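You operate a simulated robot arm through the tools that you are given. There is no shell and no other tool.

Carry out the task below with a simulated robot arm. There is one attempt and no reset: what you move stays moved.

TASK
Put things in order on the top of the service bench. At the end: the grey drip cup stands where the black round pad stood; the black round pad stands on top of the black weight plate; the black clip from the top of the service bench stands where the orange plug stood; the orange plug stands where the grey drip cup stood; whatever was shut is shut again. Leave all else as you found it, and nothing knocked over.

The check looks at the end state, three seconds after you hand in, the way a careful person would. Anything else that was tipped, shoved, dropped, spilled or broken makes it a failure.

THE ROBOT
A 5-joint arm with a two-finger parallel gripper, fixed in place. Base frame: the origin is at the foot of the arm, x ahead of it, y to its left, z up; the work surface is at about z = 0. Readings come in mm, degrees, newtons and seconds.
With the tool pointing down near the work surface it reaches from about 260 to 600 mm from the base axis. Its first joint turns from -66.0 to 66.0 degrees. The tool tilts only in the upright plane through the base axis and itself; it spins freely about its own axis. Payload 1.57 kg.
The tool frame sits at the grasp point between the pads (the TCP): z along the fingers, y along the line on which they close. The tips reach 30 mm beyond it. Largest opening 80 mm; finger width 17, thickness 12; the body of the gripper, 40 by 82 mm, starts 80 mm behind the TCP.
Orientation is that of the tool frame in the base frame, as a unit quaternion [w, x, y, z]. With the fingers straight down and closing along the base's y, the tool's x points along the base's -x, its y along +y and its z along -z.

THE INTERFACE
- The arm moves only by the tool nudge_tool. Its argument "commands" is a list of rows, each a list of 7 numbers: the gripper command, from -1 (fully open) to 1 (shut), values between in proportion, then the shift along the base's x, y, z in mm, then the turn, a rotation vector about the base's x, y, z in degrees. In form: [[gripper, tx, ty, tz, wx, wy, wz], ...]. A call has 1 to 20 rows; each row shifts and turns the commanded pose from where the row before left it. Each row takes 0.2 s and may step no farther than 50 mm and 8.6 degrees from the row before; otherwise, or with a gripper value out of range, the whole call is refused. Where a pose cannot be reached the arm comes as near as it can. A force on the tool above 40 N (or 10 N above the force at the start of the call, whichever is more), or a blocked arm, ends the call early, and 0.2 s more pass. The fingers move at their own pace (about 153 mm/s each) and stop on an object; they squeeze with about 42 N. The grip force told is the motor's: it shows also when the fingers shut on nothing. Time passes only in rows, and 0.2 s behind the last, so rows that do not move let the fingers close. It gives the time, the measured TCP pose, the force on the tool (base axes), the opening and the grip force at its end, in the units of the frame above (readings bear some noise), with the torque about the TCP (base axes, N m) and any sound that the robot's microphone picked up.
- Cameras (640 x 400 px; columns grow to the right, rows downward): "scene" is fixed at [34.7, 399, 514.8]; the picture's right is [-0.67, -0.74, 0.00], its down [-0.48, 0.44, -0.76] and it looks along [0.56, -0.51, -0.65] (base axes); focal length 246 px, centre (320, 200). "wrist" rides on the gripper at [72, -7, -122] in the tool frame; the picture's right is [0.09, 1.00, 0.00], its down [-0.84, 0.08, -0.54] and it looks along [-0.54, 0.05, 0.84] (tool axes); focal length 238 px, centre (320, 200).
- snapshot(camera): a new picture of that camera. The clock stands still meanwhile.
- point_at(camera, pixels): for up to 12 pixels [column, row] of the newest picture of that camera ("zoom" is the newest enlarged one), the place [x, y, z] in the base frame of the surface seen there, good to about 3 mm, but the place of the scene camera against the robot may be out by one fixed shift of up to 12 mm in any direction. The clock stands still meanwhile.
- enlarge(camera, box): a new picture of the part [left, top, right, bottom] of that camera's present view, enlarged. The clock stands still meanwhile.
- finish_job(): hands the job in; it is judged then, once.

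Open the gripper and draw the arm clear of the work before you hand the job in, unless the task says otherwise.

The tools are called after "Emit:" as a command line: name --pt "numbers of a row" for each row, then --argument value for the rest, lists and objects as JSON in quotes. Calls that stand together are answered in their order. nudge_tool: Moves the arm, as the interface text tells. Its arguments: {"type":"object","properties":{"commands":{"type":"array"}},"required":["commands"]} The other tools are called the same way: snapshot (camera) takes a picture; point_at (camera, pixels) gives the place of the surface under pixels of a picture; enlarge (camera, box) takes an enlarged picture of a part of a camera's view; finish_job () hands the job in.

At the start:

```text
t: 0.0
tcp_pos: [400.9, -93.5, 331.6]
ee_rot: [0.0, 0.001, 1.0, 0.0]
contact_force: [0.7, 0.9, 0.0]
moment: [-0.05, 0.02, 0.0]
grip_width: 80.0
finger_force: 0.1
```

scene: 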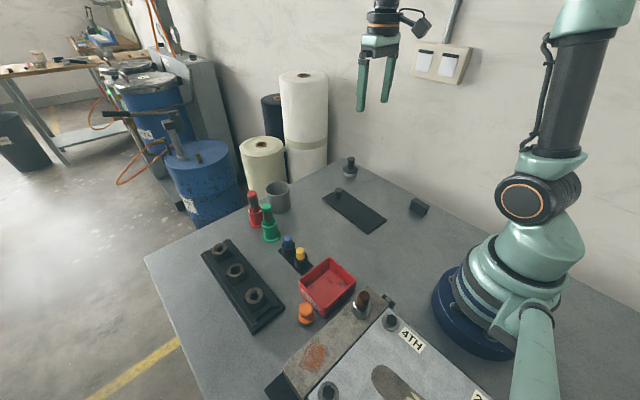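
wrist: 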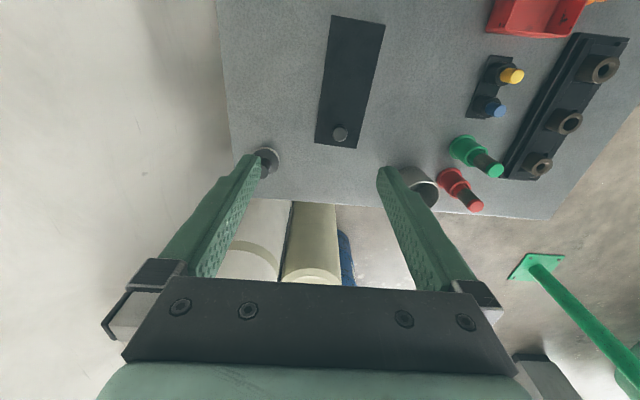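

The scene shows a bench with a grey cup (277,197), an orange plug (306,313), a black clip perhaps at (418,207), and black plates. I enlarge several areas to identify each thing.

Emit:
enlarge --camera "scene" --box '[230, 140, 450, 280]'

Emit:
enlarge --camera "scene" --box '[180, 220, 420, 400]'

Emit:
snapshot --camera "wrist"

```text
2.86 times, centred on (340, 210) of scene
```

zoom: 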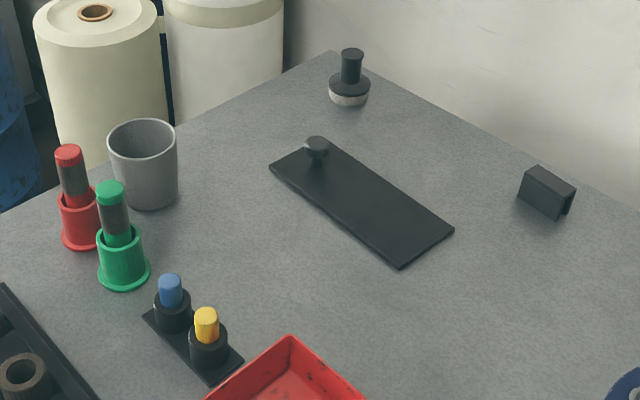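

```text
2.22 times, centred on (300, 310) of scene
```

zoom: 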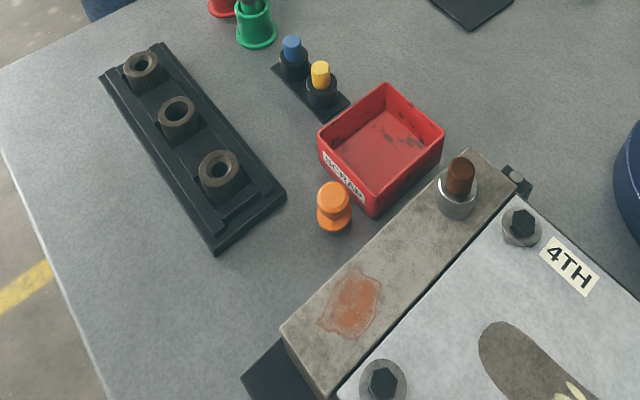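

```text
taken
```

wrist: 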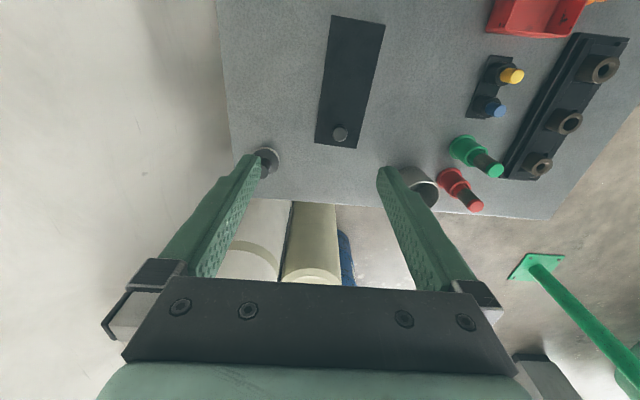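

I measure the main objects in the scene picture, then look from other arm poses for the black round pad and black weight plate, which I have not identified yet.

Emit:
snapshot --camera "scene"

Emit:
point_at --camera "scene" --pixels '[[349, 175], [349, 160], [338, 191], [355, 212], [418, 207], [277, 197], [306, 313], [330, 280], [287, 243], [300, 257], [255, 296], [362, 300]]'

Emit:
enlarge --camera "wrist" --box '[220, 0, 640, 220]'

Emit:
enlarge --camera "scene" --box '[260, 270, 500, 400]'

```text
taken
```

scene: 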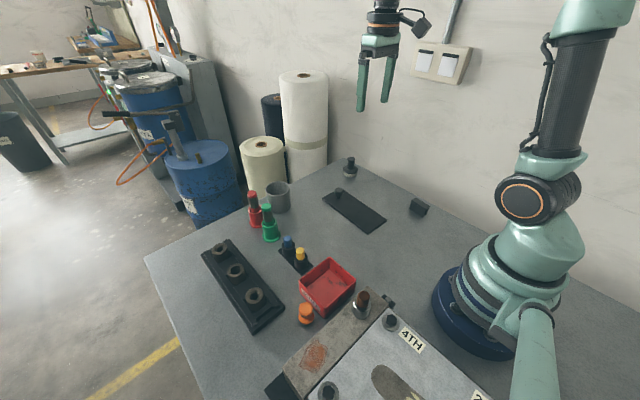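

```text
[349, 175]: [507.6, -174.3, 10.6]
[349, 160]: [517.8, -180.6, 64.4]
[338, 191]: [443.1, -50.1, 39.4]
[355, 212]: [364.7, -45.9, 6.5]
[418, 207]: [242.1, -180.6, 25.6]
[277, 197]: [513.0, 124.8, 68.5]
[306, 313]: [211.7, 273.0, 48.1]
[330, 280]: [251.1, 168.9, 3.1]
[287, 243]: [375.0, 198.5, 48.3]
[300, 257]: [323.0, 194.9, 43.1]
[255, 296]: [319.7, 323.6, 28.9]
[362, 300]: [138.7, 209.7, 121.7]
```

```text
1.52 times, centred on (430, 110) of wrist
```

zoom: 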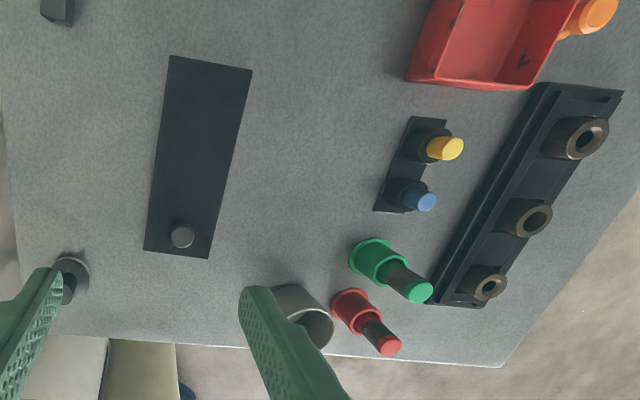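

```text
2.67 times, centred on (380, 335) of scene
```

zoom: 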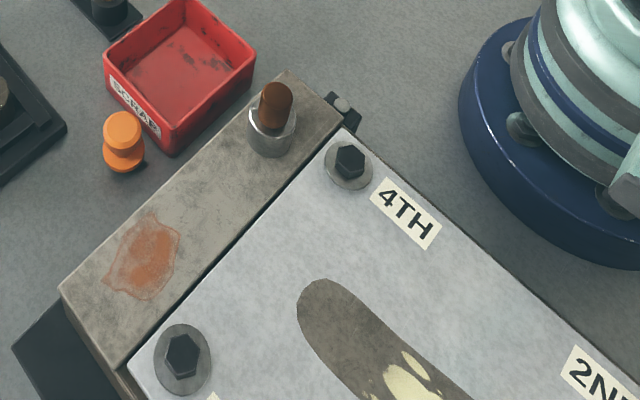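

The black plate with a knob at (355,212) may be a lid, and I have not found the round pad or weight plate. I turn the wrist camera to look back toward the base and the shift-gate box.

Emit:
nudge_tool --pt "-1 0 0 20 0 0 8.5" --pt "-1 0 0 20 0 0 8.5" --pt "-1 0 0 0 0 0 8.5" --pt "-1 0 0 0 0 0 8.5" --pt "-1 0 0 0 0 0 8.5" --pt "-1 0 0 0 0 0 8.5" --pt "-1 0 0 0 0 0 8.5" --pt "-1 0 0 0 0 0 8.5" --pt "-1 0 0 0 0 0 8.5" --pt "-1 0 0 0 0 0 8.5" --pt "-1 0 0 0 0 0 5"

Emit:
snapshot --camera "wrist"

```text
t: 2.4
tcp_pos: [401.3, -93.0, 371.5]
ee_rot: [-0.001, 0.708, -0.706, 0.0]
contact_force: [-0.1, 1.2, 0.3]
moment: [-0.02, 0.03, 0.0]
grip_width: 79.9
finger_force: 0.0
```

```text
taken
```

wrist: 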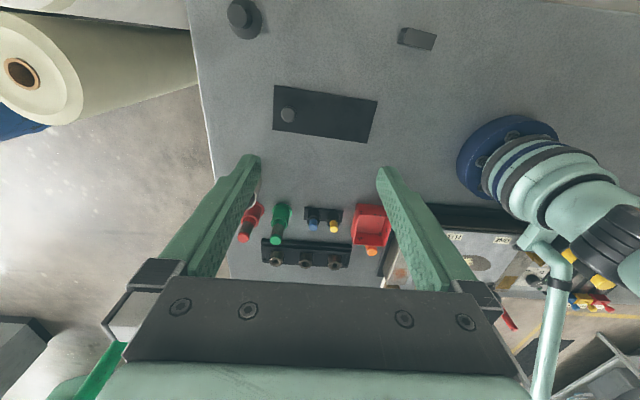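

No other candidate objects appear near the base. I move over the knobbed plate and the plunger-like object for close views.

Emit:
enlarge --camera "wrist" --box '[200, 0, 460, 160]'

Emit:
enlarge --camera "wrist" --box '[220, 180, 640, 400]'

Emit:
enlarge --camera "scene" --box '[310, 140, 410, 240]'

Emit:
enlarge --camera "scene" --box '[190, 220, 320, 350]'

```text
2.46 times, centred on (330, 80) of wrist
```

zoom: 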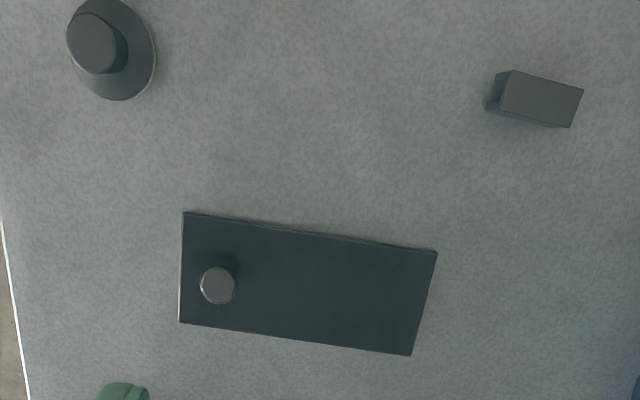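

```text
1.52 times, centred on (430, 290) of wrist
```

zoom: 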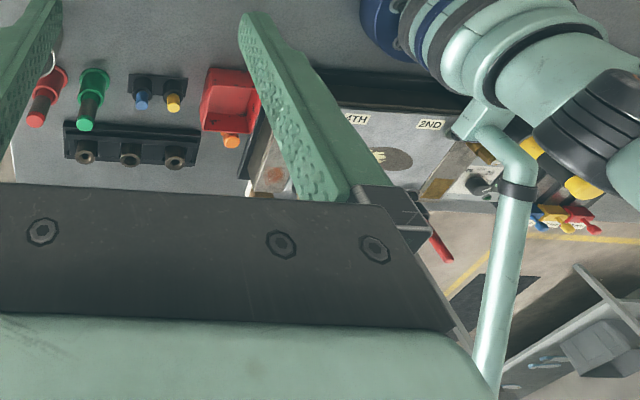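

```text
4.00 times, centred on (360, 190) of scene
```

zoom: 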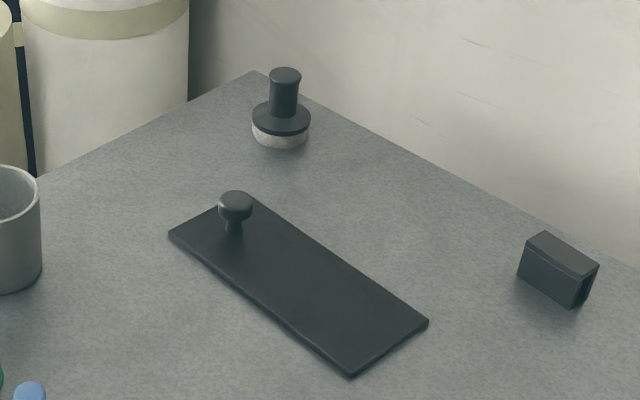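

```text
3.08 times, centred on (255, 285) of scene
```

zoom: 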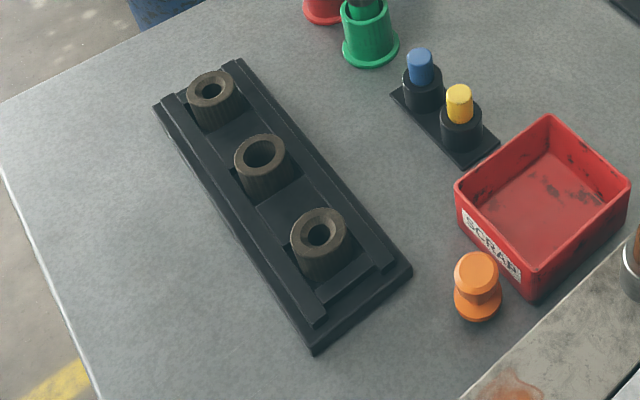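

The plunger at (349,165) has a black handle on a round grey-soled pad, and the plate with a knob lies flat. I go down a bit over the plate to look at both closely.

Emit:
nudge_tool --pt "-1 0 0 -50 0 0 0" --pt "-1 0 0 -50 0 0 0" --pt "-1 0 -15 -50 0 0 0" --pt "-1 0 -15 -50 0 0 0" --pt "-1 0 -10 -30 0 0 0" --pt "-1 0 0 0 0 0 0"

Emit:
snapshot --camera "wrist"

Emit:
enlarge --camera "wrist" --box '[200, 0, 440, 160]'

```text
refused: row 3 steps farther than a row can; nothing moved
```

```text
taken
```

wrist: 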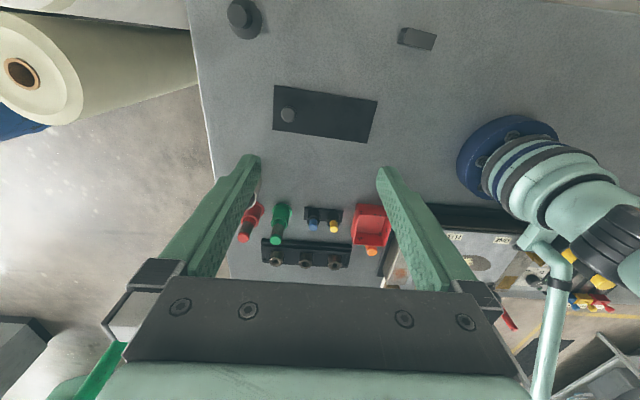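

```text
2.50 times, centred on (320, 80) of wrist
```

zoom: 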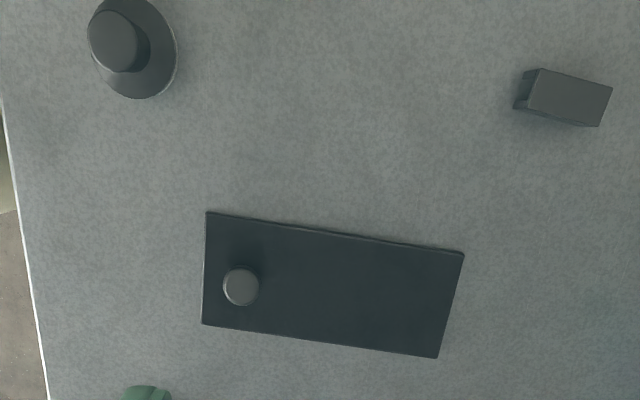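

The call was refused for step size, so I repeat the descent with smaller steps. The plate and knob stay at (325,110) in the wrist picture.

Emit:
nudge_tool --pt "-1 0 0 -45 0 0 0" --pt "-1 0 0 -45 0 0 0" --pt "-1 0 -15 -45 0 0 0" --pt "-1 0 -15 -45 0 0 0" --pt "-1 0 -20 -40 0 0 0" --pt "-1 0 0 0 0 0 0"

Emit:
snapshot --camera "wrist"

Emit:
enlarge --camera "wrist" --box '[180, 0, 440, 170]'

```text
t: 3.8
tcp_pos: [403.0, -143.0, 152.4]
ee_rot: [0.0, 0.708, -0.707, 0.0]
contact_force: [0.1, 0.3, 0.6]
moment: [0.02, -0.02, 0.02]
grip_width: 80.3
finger_force: 0.1
```

```text
taken
```

wrist: 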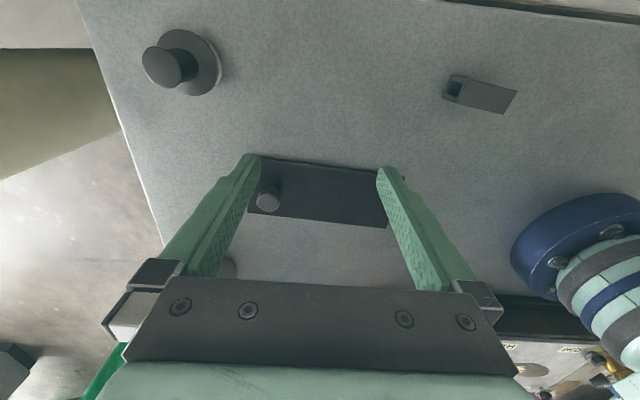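

```text
2.35 times, centred on (310, 85) of wrist
```

zoom: 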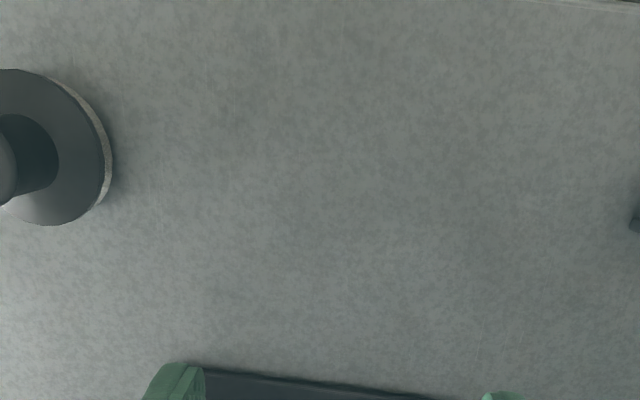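

The pad, clip, plate and knob are in view at (190,62), (482,95), (330,190), (268,192). I take precise points with the wrist camera.

Emit:
point_at --camera "wrist" --pixels '[[160, 67], [205, 60], [213, 60], [235, 100], [480, 100], [452, 88], [515, 92], [503, 112], [268, 197], [340, 195], [340, 235], [325, 120]]'

Emit:
enlarge --camera "wrist" --box '[400, 40, 560, 140]'

Emit:
enlarge --camera "wrist" --box '[110, 10, 270, 110]'

Emit:
enlarge --camera "wrist" --box '[230, 140, 430, 265]'

```text
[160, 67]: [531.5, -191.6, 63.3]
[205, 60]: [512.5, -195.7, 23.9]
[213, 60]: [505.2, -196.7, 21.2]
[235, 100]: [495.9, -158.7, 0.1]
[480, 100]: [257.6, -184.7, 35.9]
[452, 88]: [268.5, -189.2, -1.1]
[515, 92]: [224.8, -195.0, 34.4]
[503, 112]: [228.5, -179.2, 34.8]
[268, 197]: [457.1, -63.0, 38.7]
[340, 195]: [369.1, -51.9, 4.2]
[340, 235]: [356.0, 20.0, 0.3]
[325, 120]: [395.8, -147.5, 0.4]
```

```text
4.00 times, centred on (480, 90) of wrist
```

zoom: 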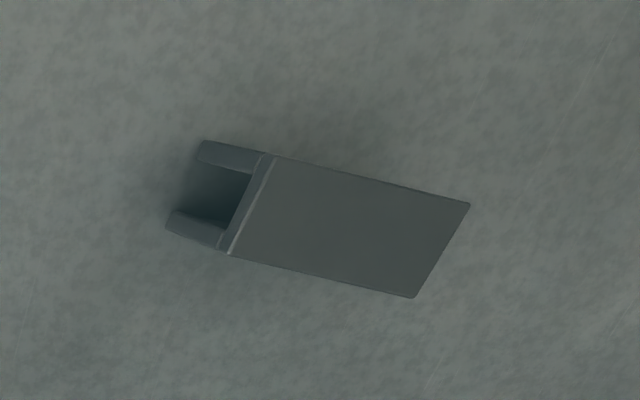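

```text
4.00 times, centred on (190, 60) of wrist
```

zoom: 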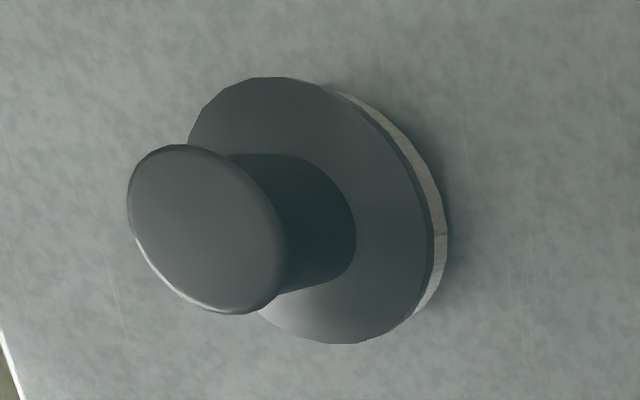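

```text
3.20 times, centred on (330, 202) of wrist
```

zoom: 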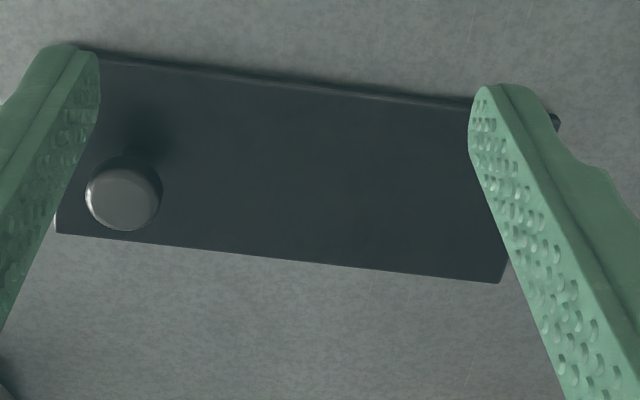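

The clip is a U-channel and the plunger is a soled round pad. I now survey the left side of the bench, including the orange plug and the area beside the gearbox.

Emit:
nudge_tool --pt "-1 0 0 45 0 0 0" --pt "-1 0 0 45 0 0 0" --pt "-1 0 10 45 0 0 0" --pt "-1 0 20 45 0 0 0" --pt "-1 -20 45 0 0 0 0" --pt "-1 -20 45 0 0 0 0" --pt "-1 -20 45 0 0 0 0" --pt "-1 -20 45 0 0 0 0" --pt "-1 -20 40 0 0 0 0" --pt "-1 0 0 0 0 0 0"

Emit:
snapshot --camera "wrist"

Emit:
snapshot --camera "scene"

```text
t: 6.0
tcp_pos: [301.1, 105.4, 332.0]
ee_rot: [-0.001, -0.707, 0.707, 0.001]
contact_force: [0.2, -0.1, -0.6]
moment: [0.0, -0.04, 0.0]
grip_width: 79.9
finger_force: 0.0
```

```text
taken
```

wrist: 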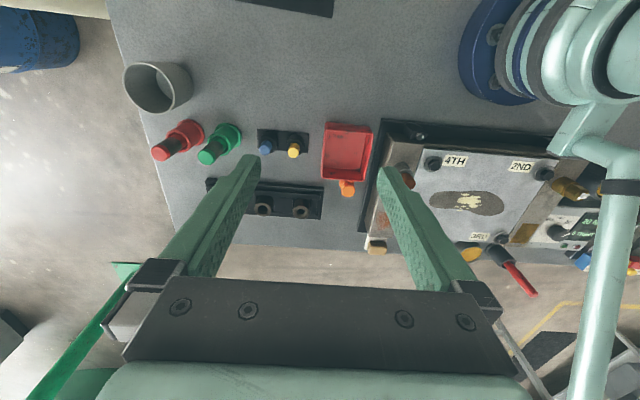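

```text
taken
```

scene: 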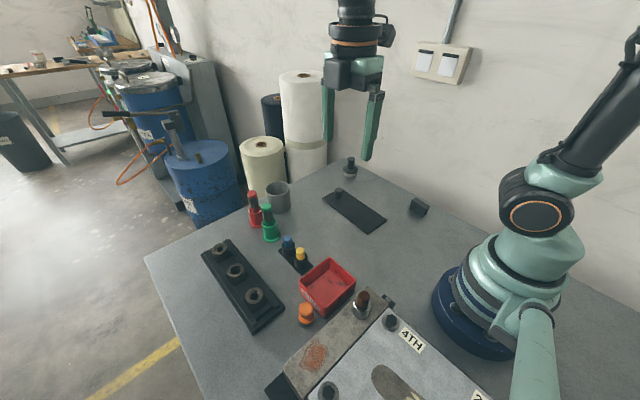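

The gearbox with labels sits at (460,190) in the wrist view. I enlarge it and the plug area to check for further objects.

Emit:
enlarge --camera "wrist" --box '[310, 100, 640, 300]'

Emit:
enlarge --camera "wrist" --box '[110, 40, 400, 230]'

```text
1.94 times, centred on (475, 200) of wrist
```

zoom: 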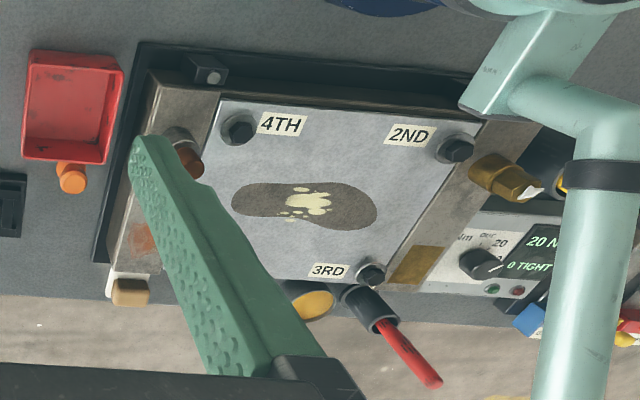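

```text
2.11 times, centred on (255, 135) of wrist
```

zoom: 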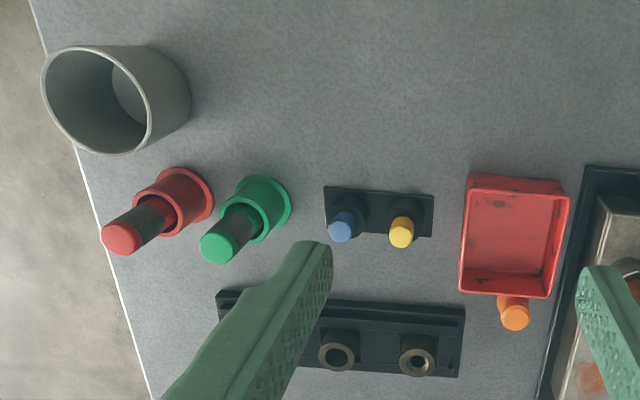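

Nothing else resembles a weight plate besides the knobbed black plate. I go back over it for a straight, unobstructed view to measure its corners and look for hidden edges or hinges.

Emit:
nudge_tool --pt "-1 20 -45 0 0 0 0" --pt "-1 20 -45 0 0 0 0" --pt "-1 20 -45 0 0 0 0" --pt "-1 20 -45 0 0 0 0" --pt "-1 20 -45 0 0 0 0" --pt "-1 0 -45 0 0 0 0" --pt "-1 0 0 -45 0 0 0" --pt "-1 0 0 -20 0 0 0" --pt "-1 0 0 0 0 0 0"

Emit:
snapshot --camera "wrist"

Emit:
enlarge --camera "scene" --box '[310, 175, 400, 245]'

Emit:
enlarge --camera "scene" --box '[325, 145, 375, 185]'

```text
t: 8.0
tcp_pos: [401.1, -164.4, 266.3]
ee_rot: [0.0, -0.707, 0.707, 0.0]
contact_force: [1.3, -0.6, -0.1]
moment: [0.04, 0.01, 0.01]
grip_width: 80.1
finger_force: 0.1
```

```text
taken
```

wrist: 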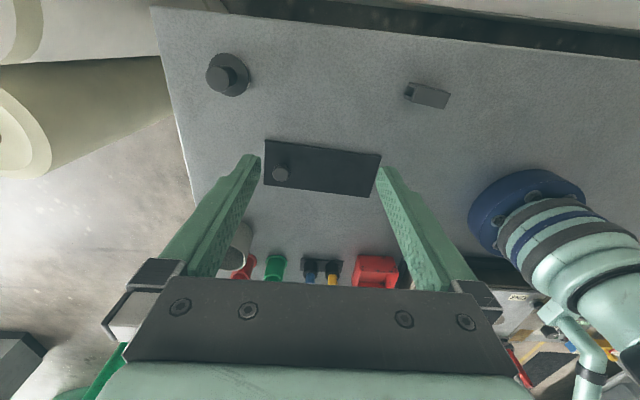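

```text
5.71 times, centred on (355, 210) of scene
```

zoom: 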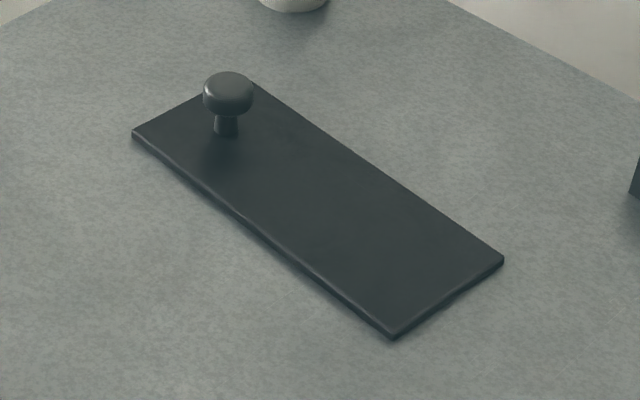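

```text
10.00 times, centred on (350, 165) of scene
```

zoom: 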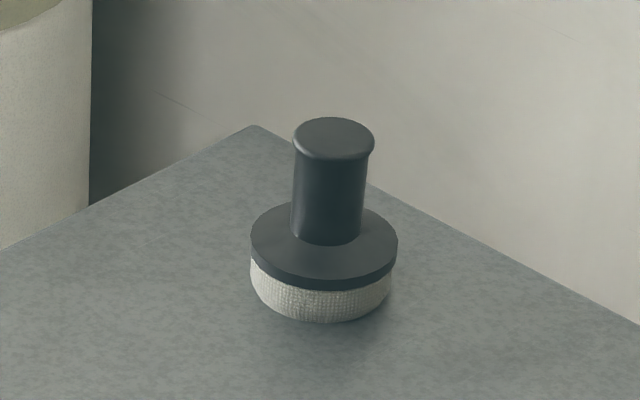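

The plunger is clearly a round cloth-soled pad with a black handle, and the plate is a thin slab with a knob. I measure the plate's corners and the pad from this view.

Emit:
enlarge --camera "wrist" --box '[190, 40, 470, 215]'

Emit:
point_at --camera "wrist" --pixels '[[266, 141], [380, 155], [369, 195], [265, 184], [282, 175], [330, 170], [217, 75], [240, 75], [430, 98], [407, 94], [448, 97], [443, 106]]'

```text
2.29 times, centred on (330, 128) of wrist
```

zoom: 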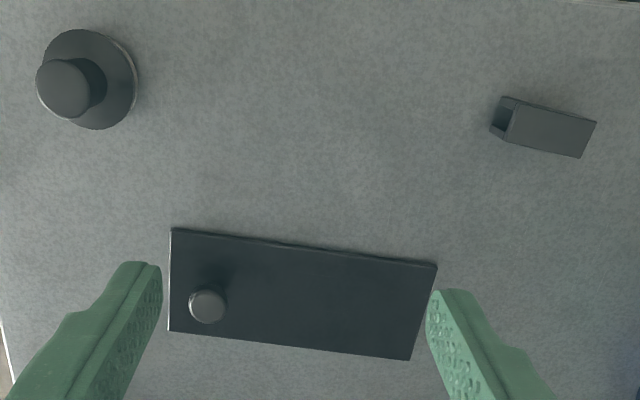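

```text
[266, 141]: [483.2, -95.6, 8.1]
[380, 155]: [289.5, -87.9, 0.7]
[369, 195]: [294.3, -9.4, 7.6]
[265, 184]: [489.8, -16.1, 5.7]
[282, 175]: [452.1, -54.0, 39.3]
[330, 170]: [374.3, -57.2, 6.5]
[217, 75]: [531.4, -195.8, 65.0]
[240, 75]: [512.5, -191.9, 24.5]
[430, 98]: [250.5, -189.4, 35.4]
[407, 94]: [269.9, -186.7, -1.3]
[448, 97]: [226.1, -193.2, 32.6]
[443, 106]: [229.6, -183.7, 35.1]
```

The plate spans about x 290–488, y −95…−12, top z≈6, with a knob at about (455,−57,39) at the far end; it may be a lid. I turn the tool so the fingers close along y and move above the knob for a closer look.

Emit:
nudge_tool --pt "-1 5 10 0 0 0 -8.5" --pt "-1 5 10 0 0 0 -8.5" --pt "-1 5 10 0 0 0 -8.5" --pt "-1 5 10 0 0 0 -8.5" --pt "-1 5 10 0 0 0 -8.5" --pt "-1 5 10 0 0 0 -8.5" --pt "-1 5 10 -10 0 0 -8.5" --pt "-1 5 10 -20 0 0 -8.5" --pt "-1 5 10 -20 0 0 -8.5" --pt "-1 5 10 -20 0 0 -8.5" --pt "-1 0 7 -20 0 0 -5" --pt "-1 0 0 -20 0 0 0" --pt "-1 0 0 0 0 0 0"

Emit:
snapshot --camera "wrist"

```text
t: 10.8
tcp_pos: [451.0, -56.5, 156.6]
ee_rot: [0.001, 0.001, 1.0, 0.0]
contact_force: [-0.9, 0.3, -0.1]
moment: [0.03, -0.01, 0.02]
grip_width: 80.1
finger_force: 0.2
```

```text
taken
```

wrist: 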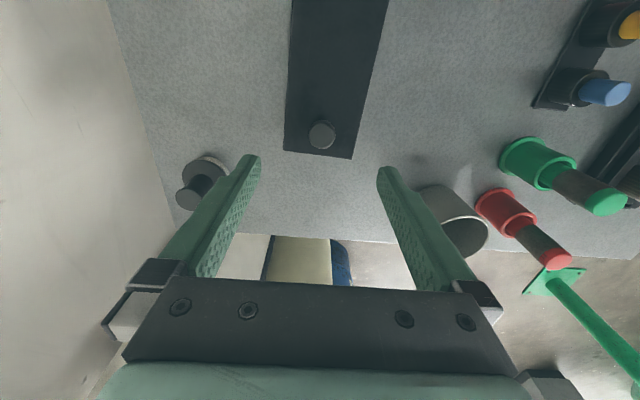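

The knob appears at (322,135), almost exactly under the tool. I measure it and the plate edges.

Emit:
enlarge --camera "wrist" --box '[250, 60, 400, 180]'

Emit:
point_at --camera "wrist" --pixels '[[322, 133], [311, 133], [333, 133], [322, 124], [322, 142], [330, 80], [286, 149], [353, 157], [270, 100], [460, 240], [450, 200], [195, 200]]'

```text
3.33 times, centred on (325, 120) of wrist
```

zoom: 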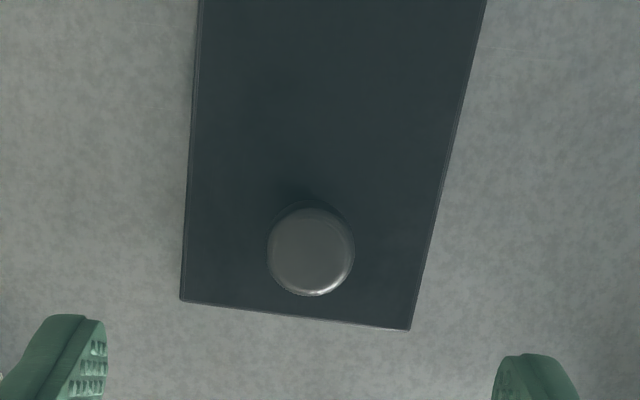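

```text
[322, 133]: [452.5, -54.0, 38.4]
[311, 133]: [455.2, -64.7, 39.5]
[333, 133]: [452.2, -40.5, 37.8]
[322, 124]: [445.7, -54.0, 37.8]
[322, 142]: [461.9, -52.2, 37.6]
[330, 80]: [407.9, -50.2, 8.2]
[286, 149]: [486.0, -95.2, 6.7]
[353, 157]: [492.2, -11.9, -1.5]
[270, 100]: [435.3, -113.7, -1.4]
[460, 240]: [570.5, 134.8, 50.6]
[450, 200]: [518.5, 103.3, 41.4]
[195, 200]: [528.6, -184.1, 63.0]
```

Knob centre is about (453,−53), 24 mm wide, cap top at z≈38. I descend and grip it to test gently whether the plate is a lid, watching the force.

Emit:
nudge_tool --pt "-0.4 2 3.5 -40 0 0 0" --pt "-0.4 0 0 -40 0 0 0" --pt "-0.4 0 0 -25 0 0 0" --pt "-0.4 0 0 -9 0 0 0" --pt "-0.4 0 0 0 0 0 0"

Emit:
snapshot --camera "wrist"

Emit:
snapshot --camera "scene"

```text
t: 12.0
tcp_pos: [453.3, -53.8, 43.0]
ee_rot: [0.0, 0.0, 1.0, 0.0]
contact_force: [0.5, -0.2, -0.3]
moment: [0.01, 0.01, 0.02]
grip_width: 55.7
finger_force: 0.1
```

```text
taken
```

wrist: 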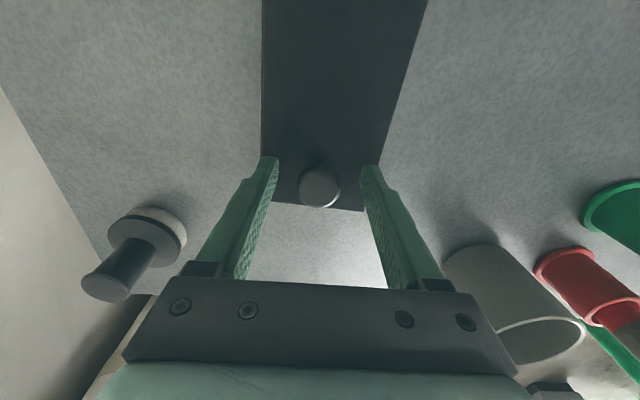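

```text
taken
```

scene: 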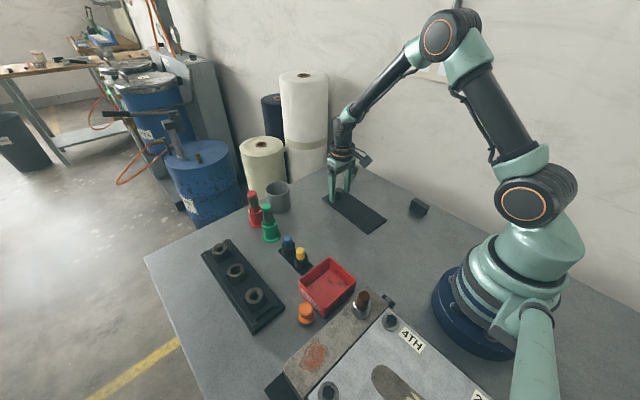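

The knob sits between the fingers at (319,187). I close on it and lift 3 mm to read the load.

Emit:
nudge_tool --pt "0.2 0 0 0 0 0 0" --pt "1 0 0 0 0 0 0" --pt "1 0 0 0 0 0 0" --pt "1 0 0 0 0 0 0"

Emit:
nudge_tool --pt "1 0 0 1.5 0 0 0" --pt "1 0 0 1.5 0 0 0" --pt "1 0 0 0 0 0 0"

```text
t: 13.0
tcp_pos: [453.5, -51.7, 41.7]
ee_rot: [0.0, 0.0, 1.0, 0.001]
contact_force: [1.1, -0.4, -1.3]
moment: [0.0, -0.07, 0.07]
grip_width: 27.0
finger_force: 37.2
```

```text
t: 13.8
tcp_pos: [453.0, -53.0, 45.0]
ee_rot: [-0.001, 0.0, 1.0, 0.0]
contact_force: [0.4, 0.1, -7.7]
moment: [-0.06, -0.48, 0.01]
grip_width: 27.1
finger_force: 38.1
```

The load is about 7.7 N with 0.48 N·m — a loose solid steel slab of ~0.78 kg, which fits a weight plate. I check the pictures to see whether it is level before raising it a little more.

Emit:
enlarge --camera "scene" --box '[310, 160, 410, 245]'

Emit:
snapshot --camera "wrist"

```text
4.71 times, centred on (360, 202) of scene
```

zoom: 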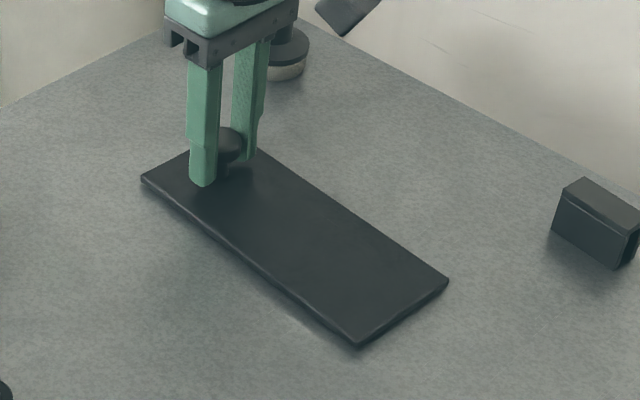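

```text
taken
```

wrist: 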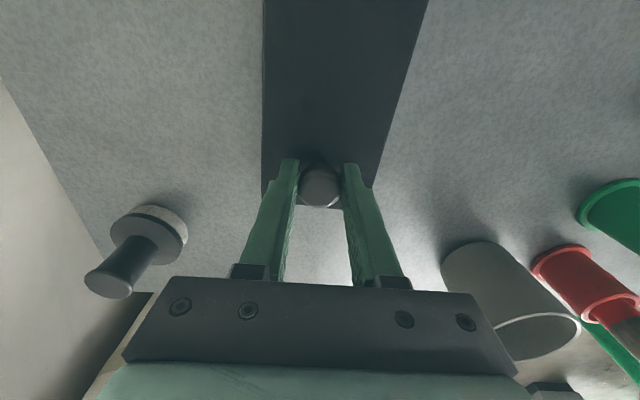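

The plate hangs level between the fingers. I raise it slowly another 24 mm to see what is beneath.

Emit:
nudge_tool --pt "1 0 0 3 0 0 0" --pt "1 0 0 3 0 0 0" --pt "1 0 0 3 0 0 0" --pt "1 0 0 3 0 0 0" --pt "1 0 0 3 0 0 0" --pt "1 0 0 3 0 0 0" --pt "1 0 0 3 0 0 0" --pt "1 0 0 3 0 0 0" --pt "1 0 0 0 0 0 0"

Emit:
enlarge --camera "scene" --box '[310, 160, 410, 245]'

Emit:
snapshot --camera "wrist"

```text
t: 15.8
tcp_pos: [453.2, -52.5, 69.7]
ee_rot: [-0.001, -0.001, 1.0, 0.0]
contact_force: [0.5, -0.7, -8.4]
moment: [-0.03, -0.47, 0.04]
grip_width: 26.9
finger_force: 37.9
```

```text
4.71 times, centred on (360, 202) of scene
```

zoom: 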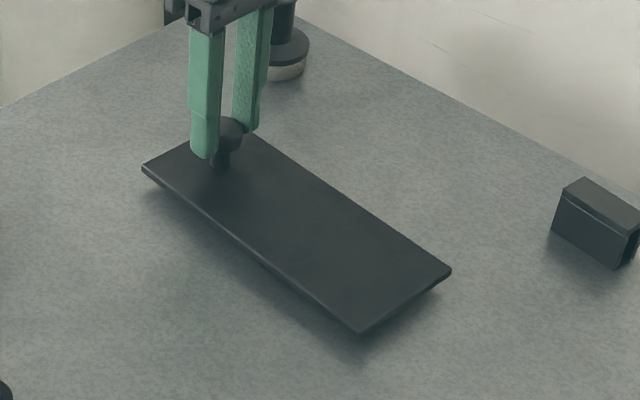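

```text
taken
```

wrist: 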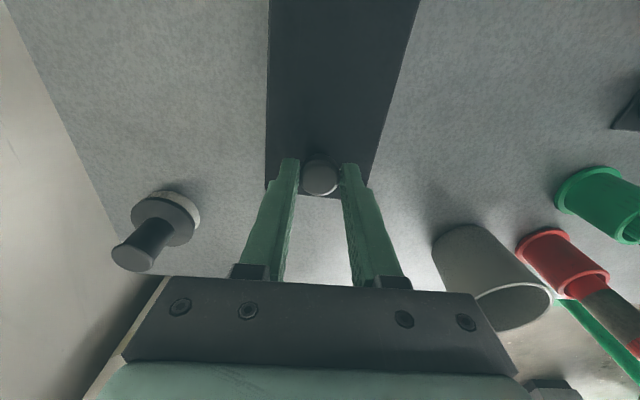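

Only plain bench shows under the edge so far. I raise another 42 mm to be sure there is no recess.

Emit:
nudge_tool --pt "1 0 0 5 0 0 0" --pt "1 0 0 6 0 0 0" --pt "1 0 0 6 0 0 0" --pt "1 0 0 7 0 0 0" --pt "1 0 0 7 0 0 0" --pt "1 0 0 6 0 0 0" --pt "1 0 0 5 0 0 0" --pt "1 0 0 0 0 0 0"

Emit:
enlarge --camera "scene" --box '[310, 160, 410, 245]'

```text
t: 17.6
tcp_pos: [453.1, -53.0, 111.4]
ee_rot: [0.0, -0.001, 1.0, 0.0]
contact_force: [0.2, 0.2, -8.2]
moment: [-0.04, -0.43, -0.01]
grip_width: 27.2
finger_force: 37.7
```

```text
4.71 times, centred on (360, 202) of scene
```

zoom: 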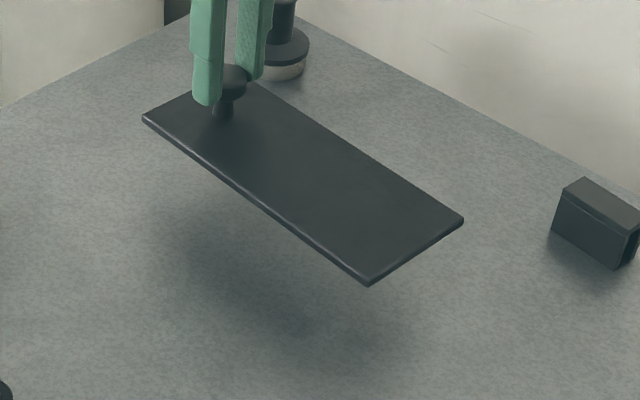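

There is only plain bench underneath, so this is the weight plate and nothing is hidden. I lower it straight back to exactly where it was.

Emit:
nudge_tool --pt "1 0 0 -5 0 0 0" --pt "1 0 0 -7 0 0 0" --pt "1 0 0 -8 0 0 0" --pt "1 0 0 -8 0 0 0" --pt "1 0 0 -8 0 0 0" --pt "1 0 0 -8 0 0 0" --pt "1 0 0 -8 0 0 0" --pt "1 0 0 -6 0 0 0" --pt "1 0 0 -3 0 0 0" --pt "1 0 0 -2 0 0 0" --pt "1 0 0 -2 0 0 0" --pt "1 0 0 -1 0 0 0" --pt "1 0 0 -1 0 0 0" --pt "1 0 0 -1 0 0 0" --pt "1 0 0 0 0 0 0"

Emit:
enlarge --camera "scene" --box '[310, 160, 410, 245]'

```text
t: 20.8
tcp_pos: [454.8, -53.9, 44.7]
ee_rot: [0.004, 0.0, 1.0, 0.0]
contact_force: [6.4, 6.2, 26.2]
moment: [0.11, -0.35, 0.04]
grip_width: 27.3
finger_force: 37.6
```

```text
4.71 times, centred on (360, 202) of scene
```

zoom: 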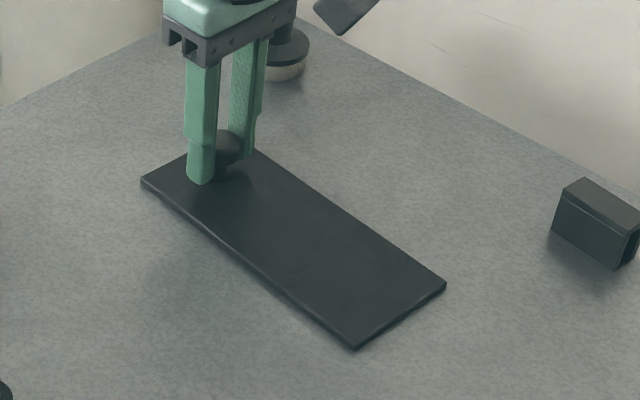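

The plate is back down (26 N upward contact). I ease up 2 mm to relieve the push and open the fingers.

Emit:
nudge_tool --pt "1 0 0 1.5 0 0 0" --pt "1 0 0 0 0 0 0"

Emit:
nudge_tool --pt "-0.2 0 0 0 0 0 0" --pt "-0.2 0 0 0 0 0 0"

Emit:
nudge_tool --pt "-0.2 0 0 20 0 0 0" --pt "-0.2 0 0 40 0 0 0" --pt "-0.2 0 0 40 0 0 0" --pt "-1 0 0 10 0 0 0" --pt "-1 0 0 0 0 0 0"

Emit:
snapshot --camera "wrist"

Emit:
enlarge --camera "scene" --box '[310, 175, 400, 245]'

```text
t: 21.4
tcp_pos: [452.9, -54.2, 44.8]
ee_rot: [0.002, 0.001, 1.0, 0.0]
contact_force: [7.0, -0.9, 9.2]
moment: [-0.04, -0.84, 0.03]
grip_width: 26.9
finger_force: 37.8
```

```text
t: 22.0
tcp_pos: [452.9, -54.4, 45.6]
ee_rot: [-0.001, 0.0, 1.0, 0.0]
contact_force: [0.9, 0.3, -0.8]
moment: [-0.03, 0.0, 0.01]
grip_width: 47.9
finger_force: 0.1
```

```text
t: 23.2
tcp_pos: [453.6, -54.0, 155.2]
ee_rot: [0.0, 0.0, 1.0, 0.0]
contact_force: [1.0, 0.7, 1.0]
moment: [0.0, -0.02, 0.0]
grip_width: 79.9
finger_force: 0.0
```

```text
taken
```

wrist: 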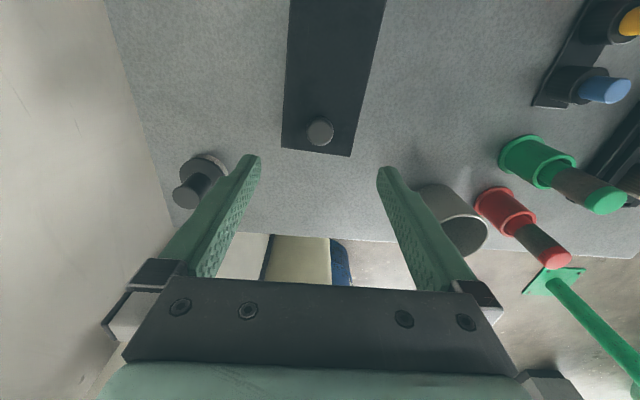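

```text
5.71 times, centred on (355, 210) of scene
```

zoom: 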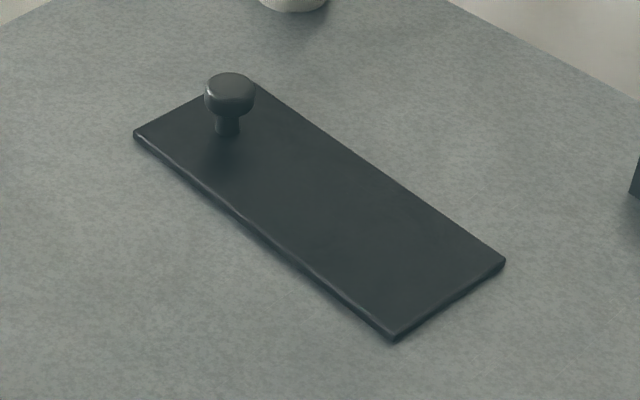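

The plate is back within about 1 mm of its original pixels. Now I move above the round pad at (195,180) to measure it precisely.

Emit:
nudge_tool --pt "-1 0 0 35 0 0 0" --pt "-1 12 -28 0 0 0 0" --pt "-1 13 -28 0 0 0 0" --pt "-1 13 -28 0 0 0 0" --pt "-1 13 -28 0 0 0 0" --pt "-1 13 -26 0 0 0 0" --pt "-1 0 0 0 0 0 0"

Emit:
snapshot --camera "wrist"

Emit:
enlarge --camera "wrist" --box '[240, 60, 400, 180]'

```text
t: 24.8
tcp_pos: [517.2, -191.2, 191.6]
ee_rot: [-0.001, 0.0, 1.0, 0.0]
contact_force: [-0.2, -0.1, 0.4]
moment: [0.0, 0.0, 0.01]
grip_width: 80.3
finger_force: 0.0
```

```text
taken
```

wrist: 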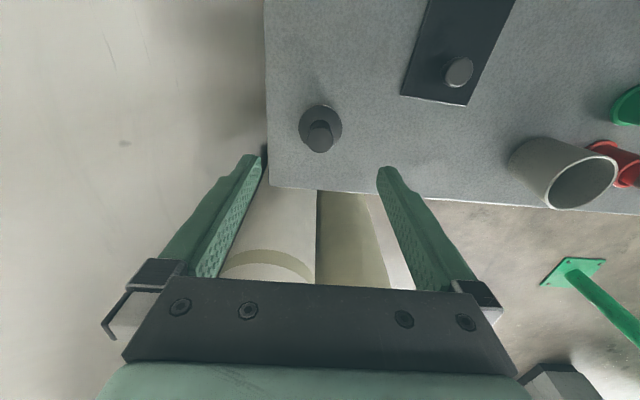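

```text
3.33 times, centred on (320, 120) of wrist
```

zoom: 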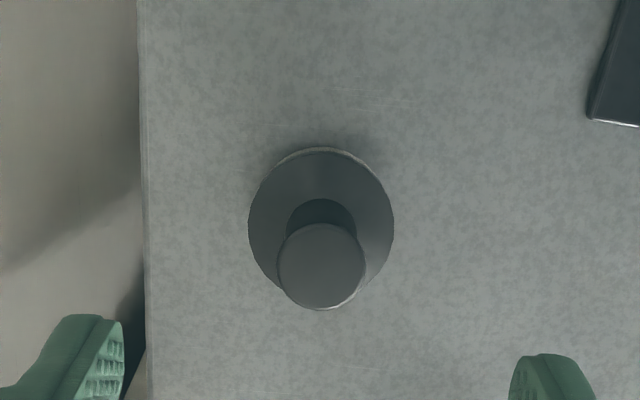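

The pad is at (320,130) in view, handle top at zoom (321,265). I take its points from the zoom.

Emit:
enlarge --camera "wrist" --box '[280, 90, 360, 160]'

```text
5.71 times, centred on (320, 125) of wrist
```

zoom: 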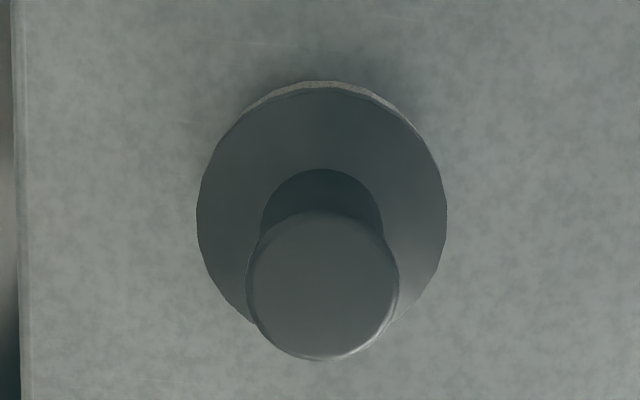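

Emit:
point_at --camera "zoom" --pixels '[[322, 285], [255, 285], [390, 285], [322, 222], [322, 350], [202, 218], [440, 218], [325, 92], [325, 140], [325, 60], [240, 218], [405, 218]]'

```text
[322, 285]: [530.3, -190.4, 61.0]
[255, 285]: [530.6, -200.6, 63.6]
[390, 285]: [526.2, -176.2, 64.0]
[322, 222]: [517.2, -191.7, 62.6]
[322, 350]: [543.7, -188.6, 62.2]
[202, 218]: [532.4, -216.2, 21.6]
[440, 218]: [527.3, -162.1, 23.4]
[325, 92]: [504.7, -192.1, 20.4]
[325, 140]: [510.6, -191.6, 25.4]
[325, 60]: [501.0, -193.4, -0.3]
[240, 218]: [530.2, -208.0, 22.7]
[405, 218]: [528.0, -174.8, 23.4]
```

The pad's axis is at about (530,−190), disc radius 27, disc top z≈23, handle top z≈63. I move over it with the fingers half open and descend to grip the handle at z=58.

Emit:
nudge_tool --pt "-0.25 12.8 1.2 -20 0 0 0" --pt "-0.25 0 0 -40 0 0 0" --pt "-0.25 0 0 -40 0 0 0" --pt "-0.25 0 0 -20 0 0 0" --pt "-0.25 0 0 0 0 0 0"

Emit:
snapshot --camera "wrist"

```text
t: 26.0
tcp_pos: [529.1, -189.4, 71.4]
ee_rot: [-0.001, 0.0, 1.0, 0.0]
contact_force: [0.7, -0.3, -0.5]
moment: [0.0, 0.04, -0.01]
grip_width: 49.7
finger_force: 0.1
```

```text
taken
```

wrist: 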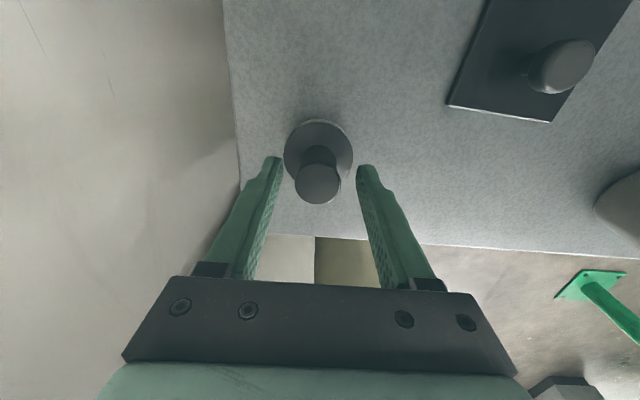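

The handle top is at (317,184), about 2 mm to the −y side of centre. I correct by −1.5 mm, descend to z≈58 and close.

Emit:
nudge_tool --pt "-0.25 0 -1.5 -8 0 0 0" --pt "-0.25 0 0 -5.4 0 0 0" --pt "-0.25 0 0 0 0 0 0" --pt "0.2 0 0 0 0 0 0" --pt "1 0 0 0 0 0 0" --pt "1 0 0 0 0 0 0" --pt "1 0 0 0 0 0 0"

Emit:
snapshot --camera "wrist"

```text
t: 27.6
tcp_pos: [529.3, -191.4, 56.7]
ee_rot: [0.001, 0.0, 1.0, 0.0]
contact_force: [0.5, -0.6, 0.4]
moment: [0.0, -0.03, -0.02]
grip_width: 28.1
finger_force: 38.3
```

```text
taken
```

wrist: 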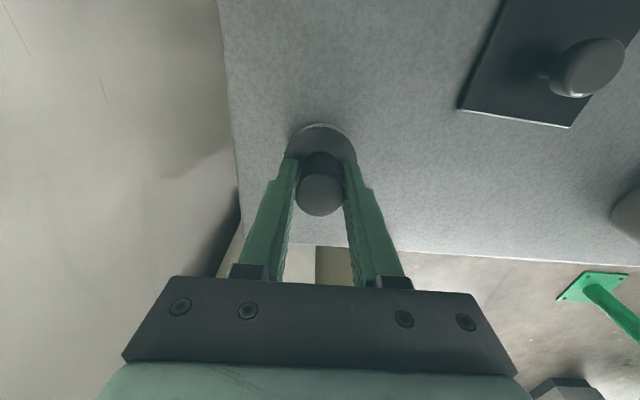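

The handle is held (28 mm wide, force 38 N), pad centre near (528,−191). I lift it clear and carry it above the free part of the weight plate at about (372,−53).

Emit:
nudge_tool --pt "1 0 0 10 0 0 0" --pt "1 0 0 25 0 0 0" --pt "1 0 0 30 0 0 0" --pt "1 -20 18 0 0 0 0" --pt "1 -27 24 0 0 0 0" --pt "1 -27 24 0 0 0 0" --pt "1 -27 24 0 0 0 0" --pt "1 -27 24 0 0 0 0" --pt "1 -28 24 0 0 0 0" --pt "1 0 0 0 0 0 0"

Emit:
snapshot --camera "wrist"

Emit:
snapshot --camera "scene"

```text
t: 29.8
tcp_pos: [371.8, -52.3, 121.9]
ee_rot: [0.0, -0.001, 1.0, 0.0]
contact_force: [1.2, 0.2, 0.1]
moment: [0.02, 0.02, 0.0]
grip_width: 27.8
finger_force: 38.4
```

```text
taken
```

wrist: 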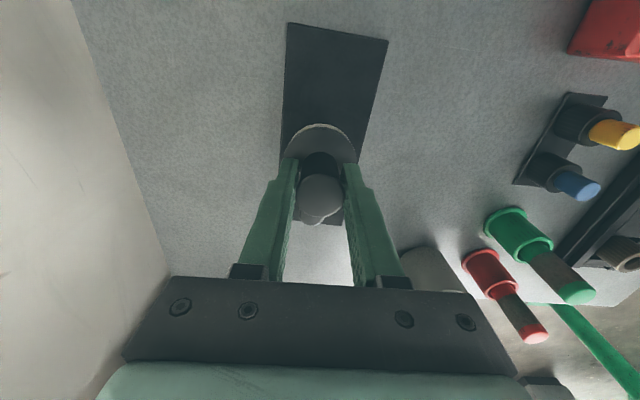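

```text
taken
```

scene: 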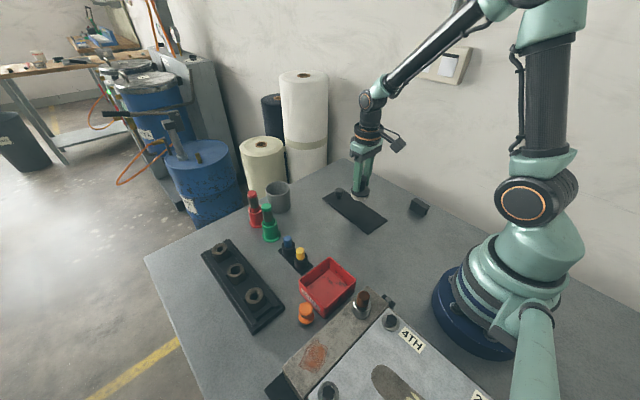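

The pad hangs above the plate. I lower it to just above contact, then in small steps until the force shows it standing.

Emit:
nudge_tool --pt "1 0 0 -20 0 0 0" --pt "1 0 0 -20 0 0 0" --pt "1 0 0 -12 0 0 0" --pt "1 0 0 -3 0 0 0" --pt "1 0 0 0 0 0 0"

Emit:
nudge_tool --pt "1 0 0 -1 0 0 0" --pt "1 0 0 -1 0 0 0" --pt "1 0 0 -1 0 0 0" --pt "1 0 0 0 0 0 0"

```text
t: 31.0
tcp_pos: [372.7, -54.1, 66.8]
ee_rot: [0.001, 0.0, 1.0, 0.0]
contact_force: [-0.8, 0.2, -2.1]
moment: [-0.01, 0.02, -0.02]
grip_width: 28.0
finger_force: 38.4
```

```text
t: 32.0
tcp_pos: [372.8, -53.8, 63.8]
ee_rot: [-0.001, 0.0, 1.0, 0.001]
contact_force: [-1.5, 1.2, 3.6]
moment: [-0.05, 0.06, 0.03]
grip_width: 28.0
finger_force: 38.2
```

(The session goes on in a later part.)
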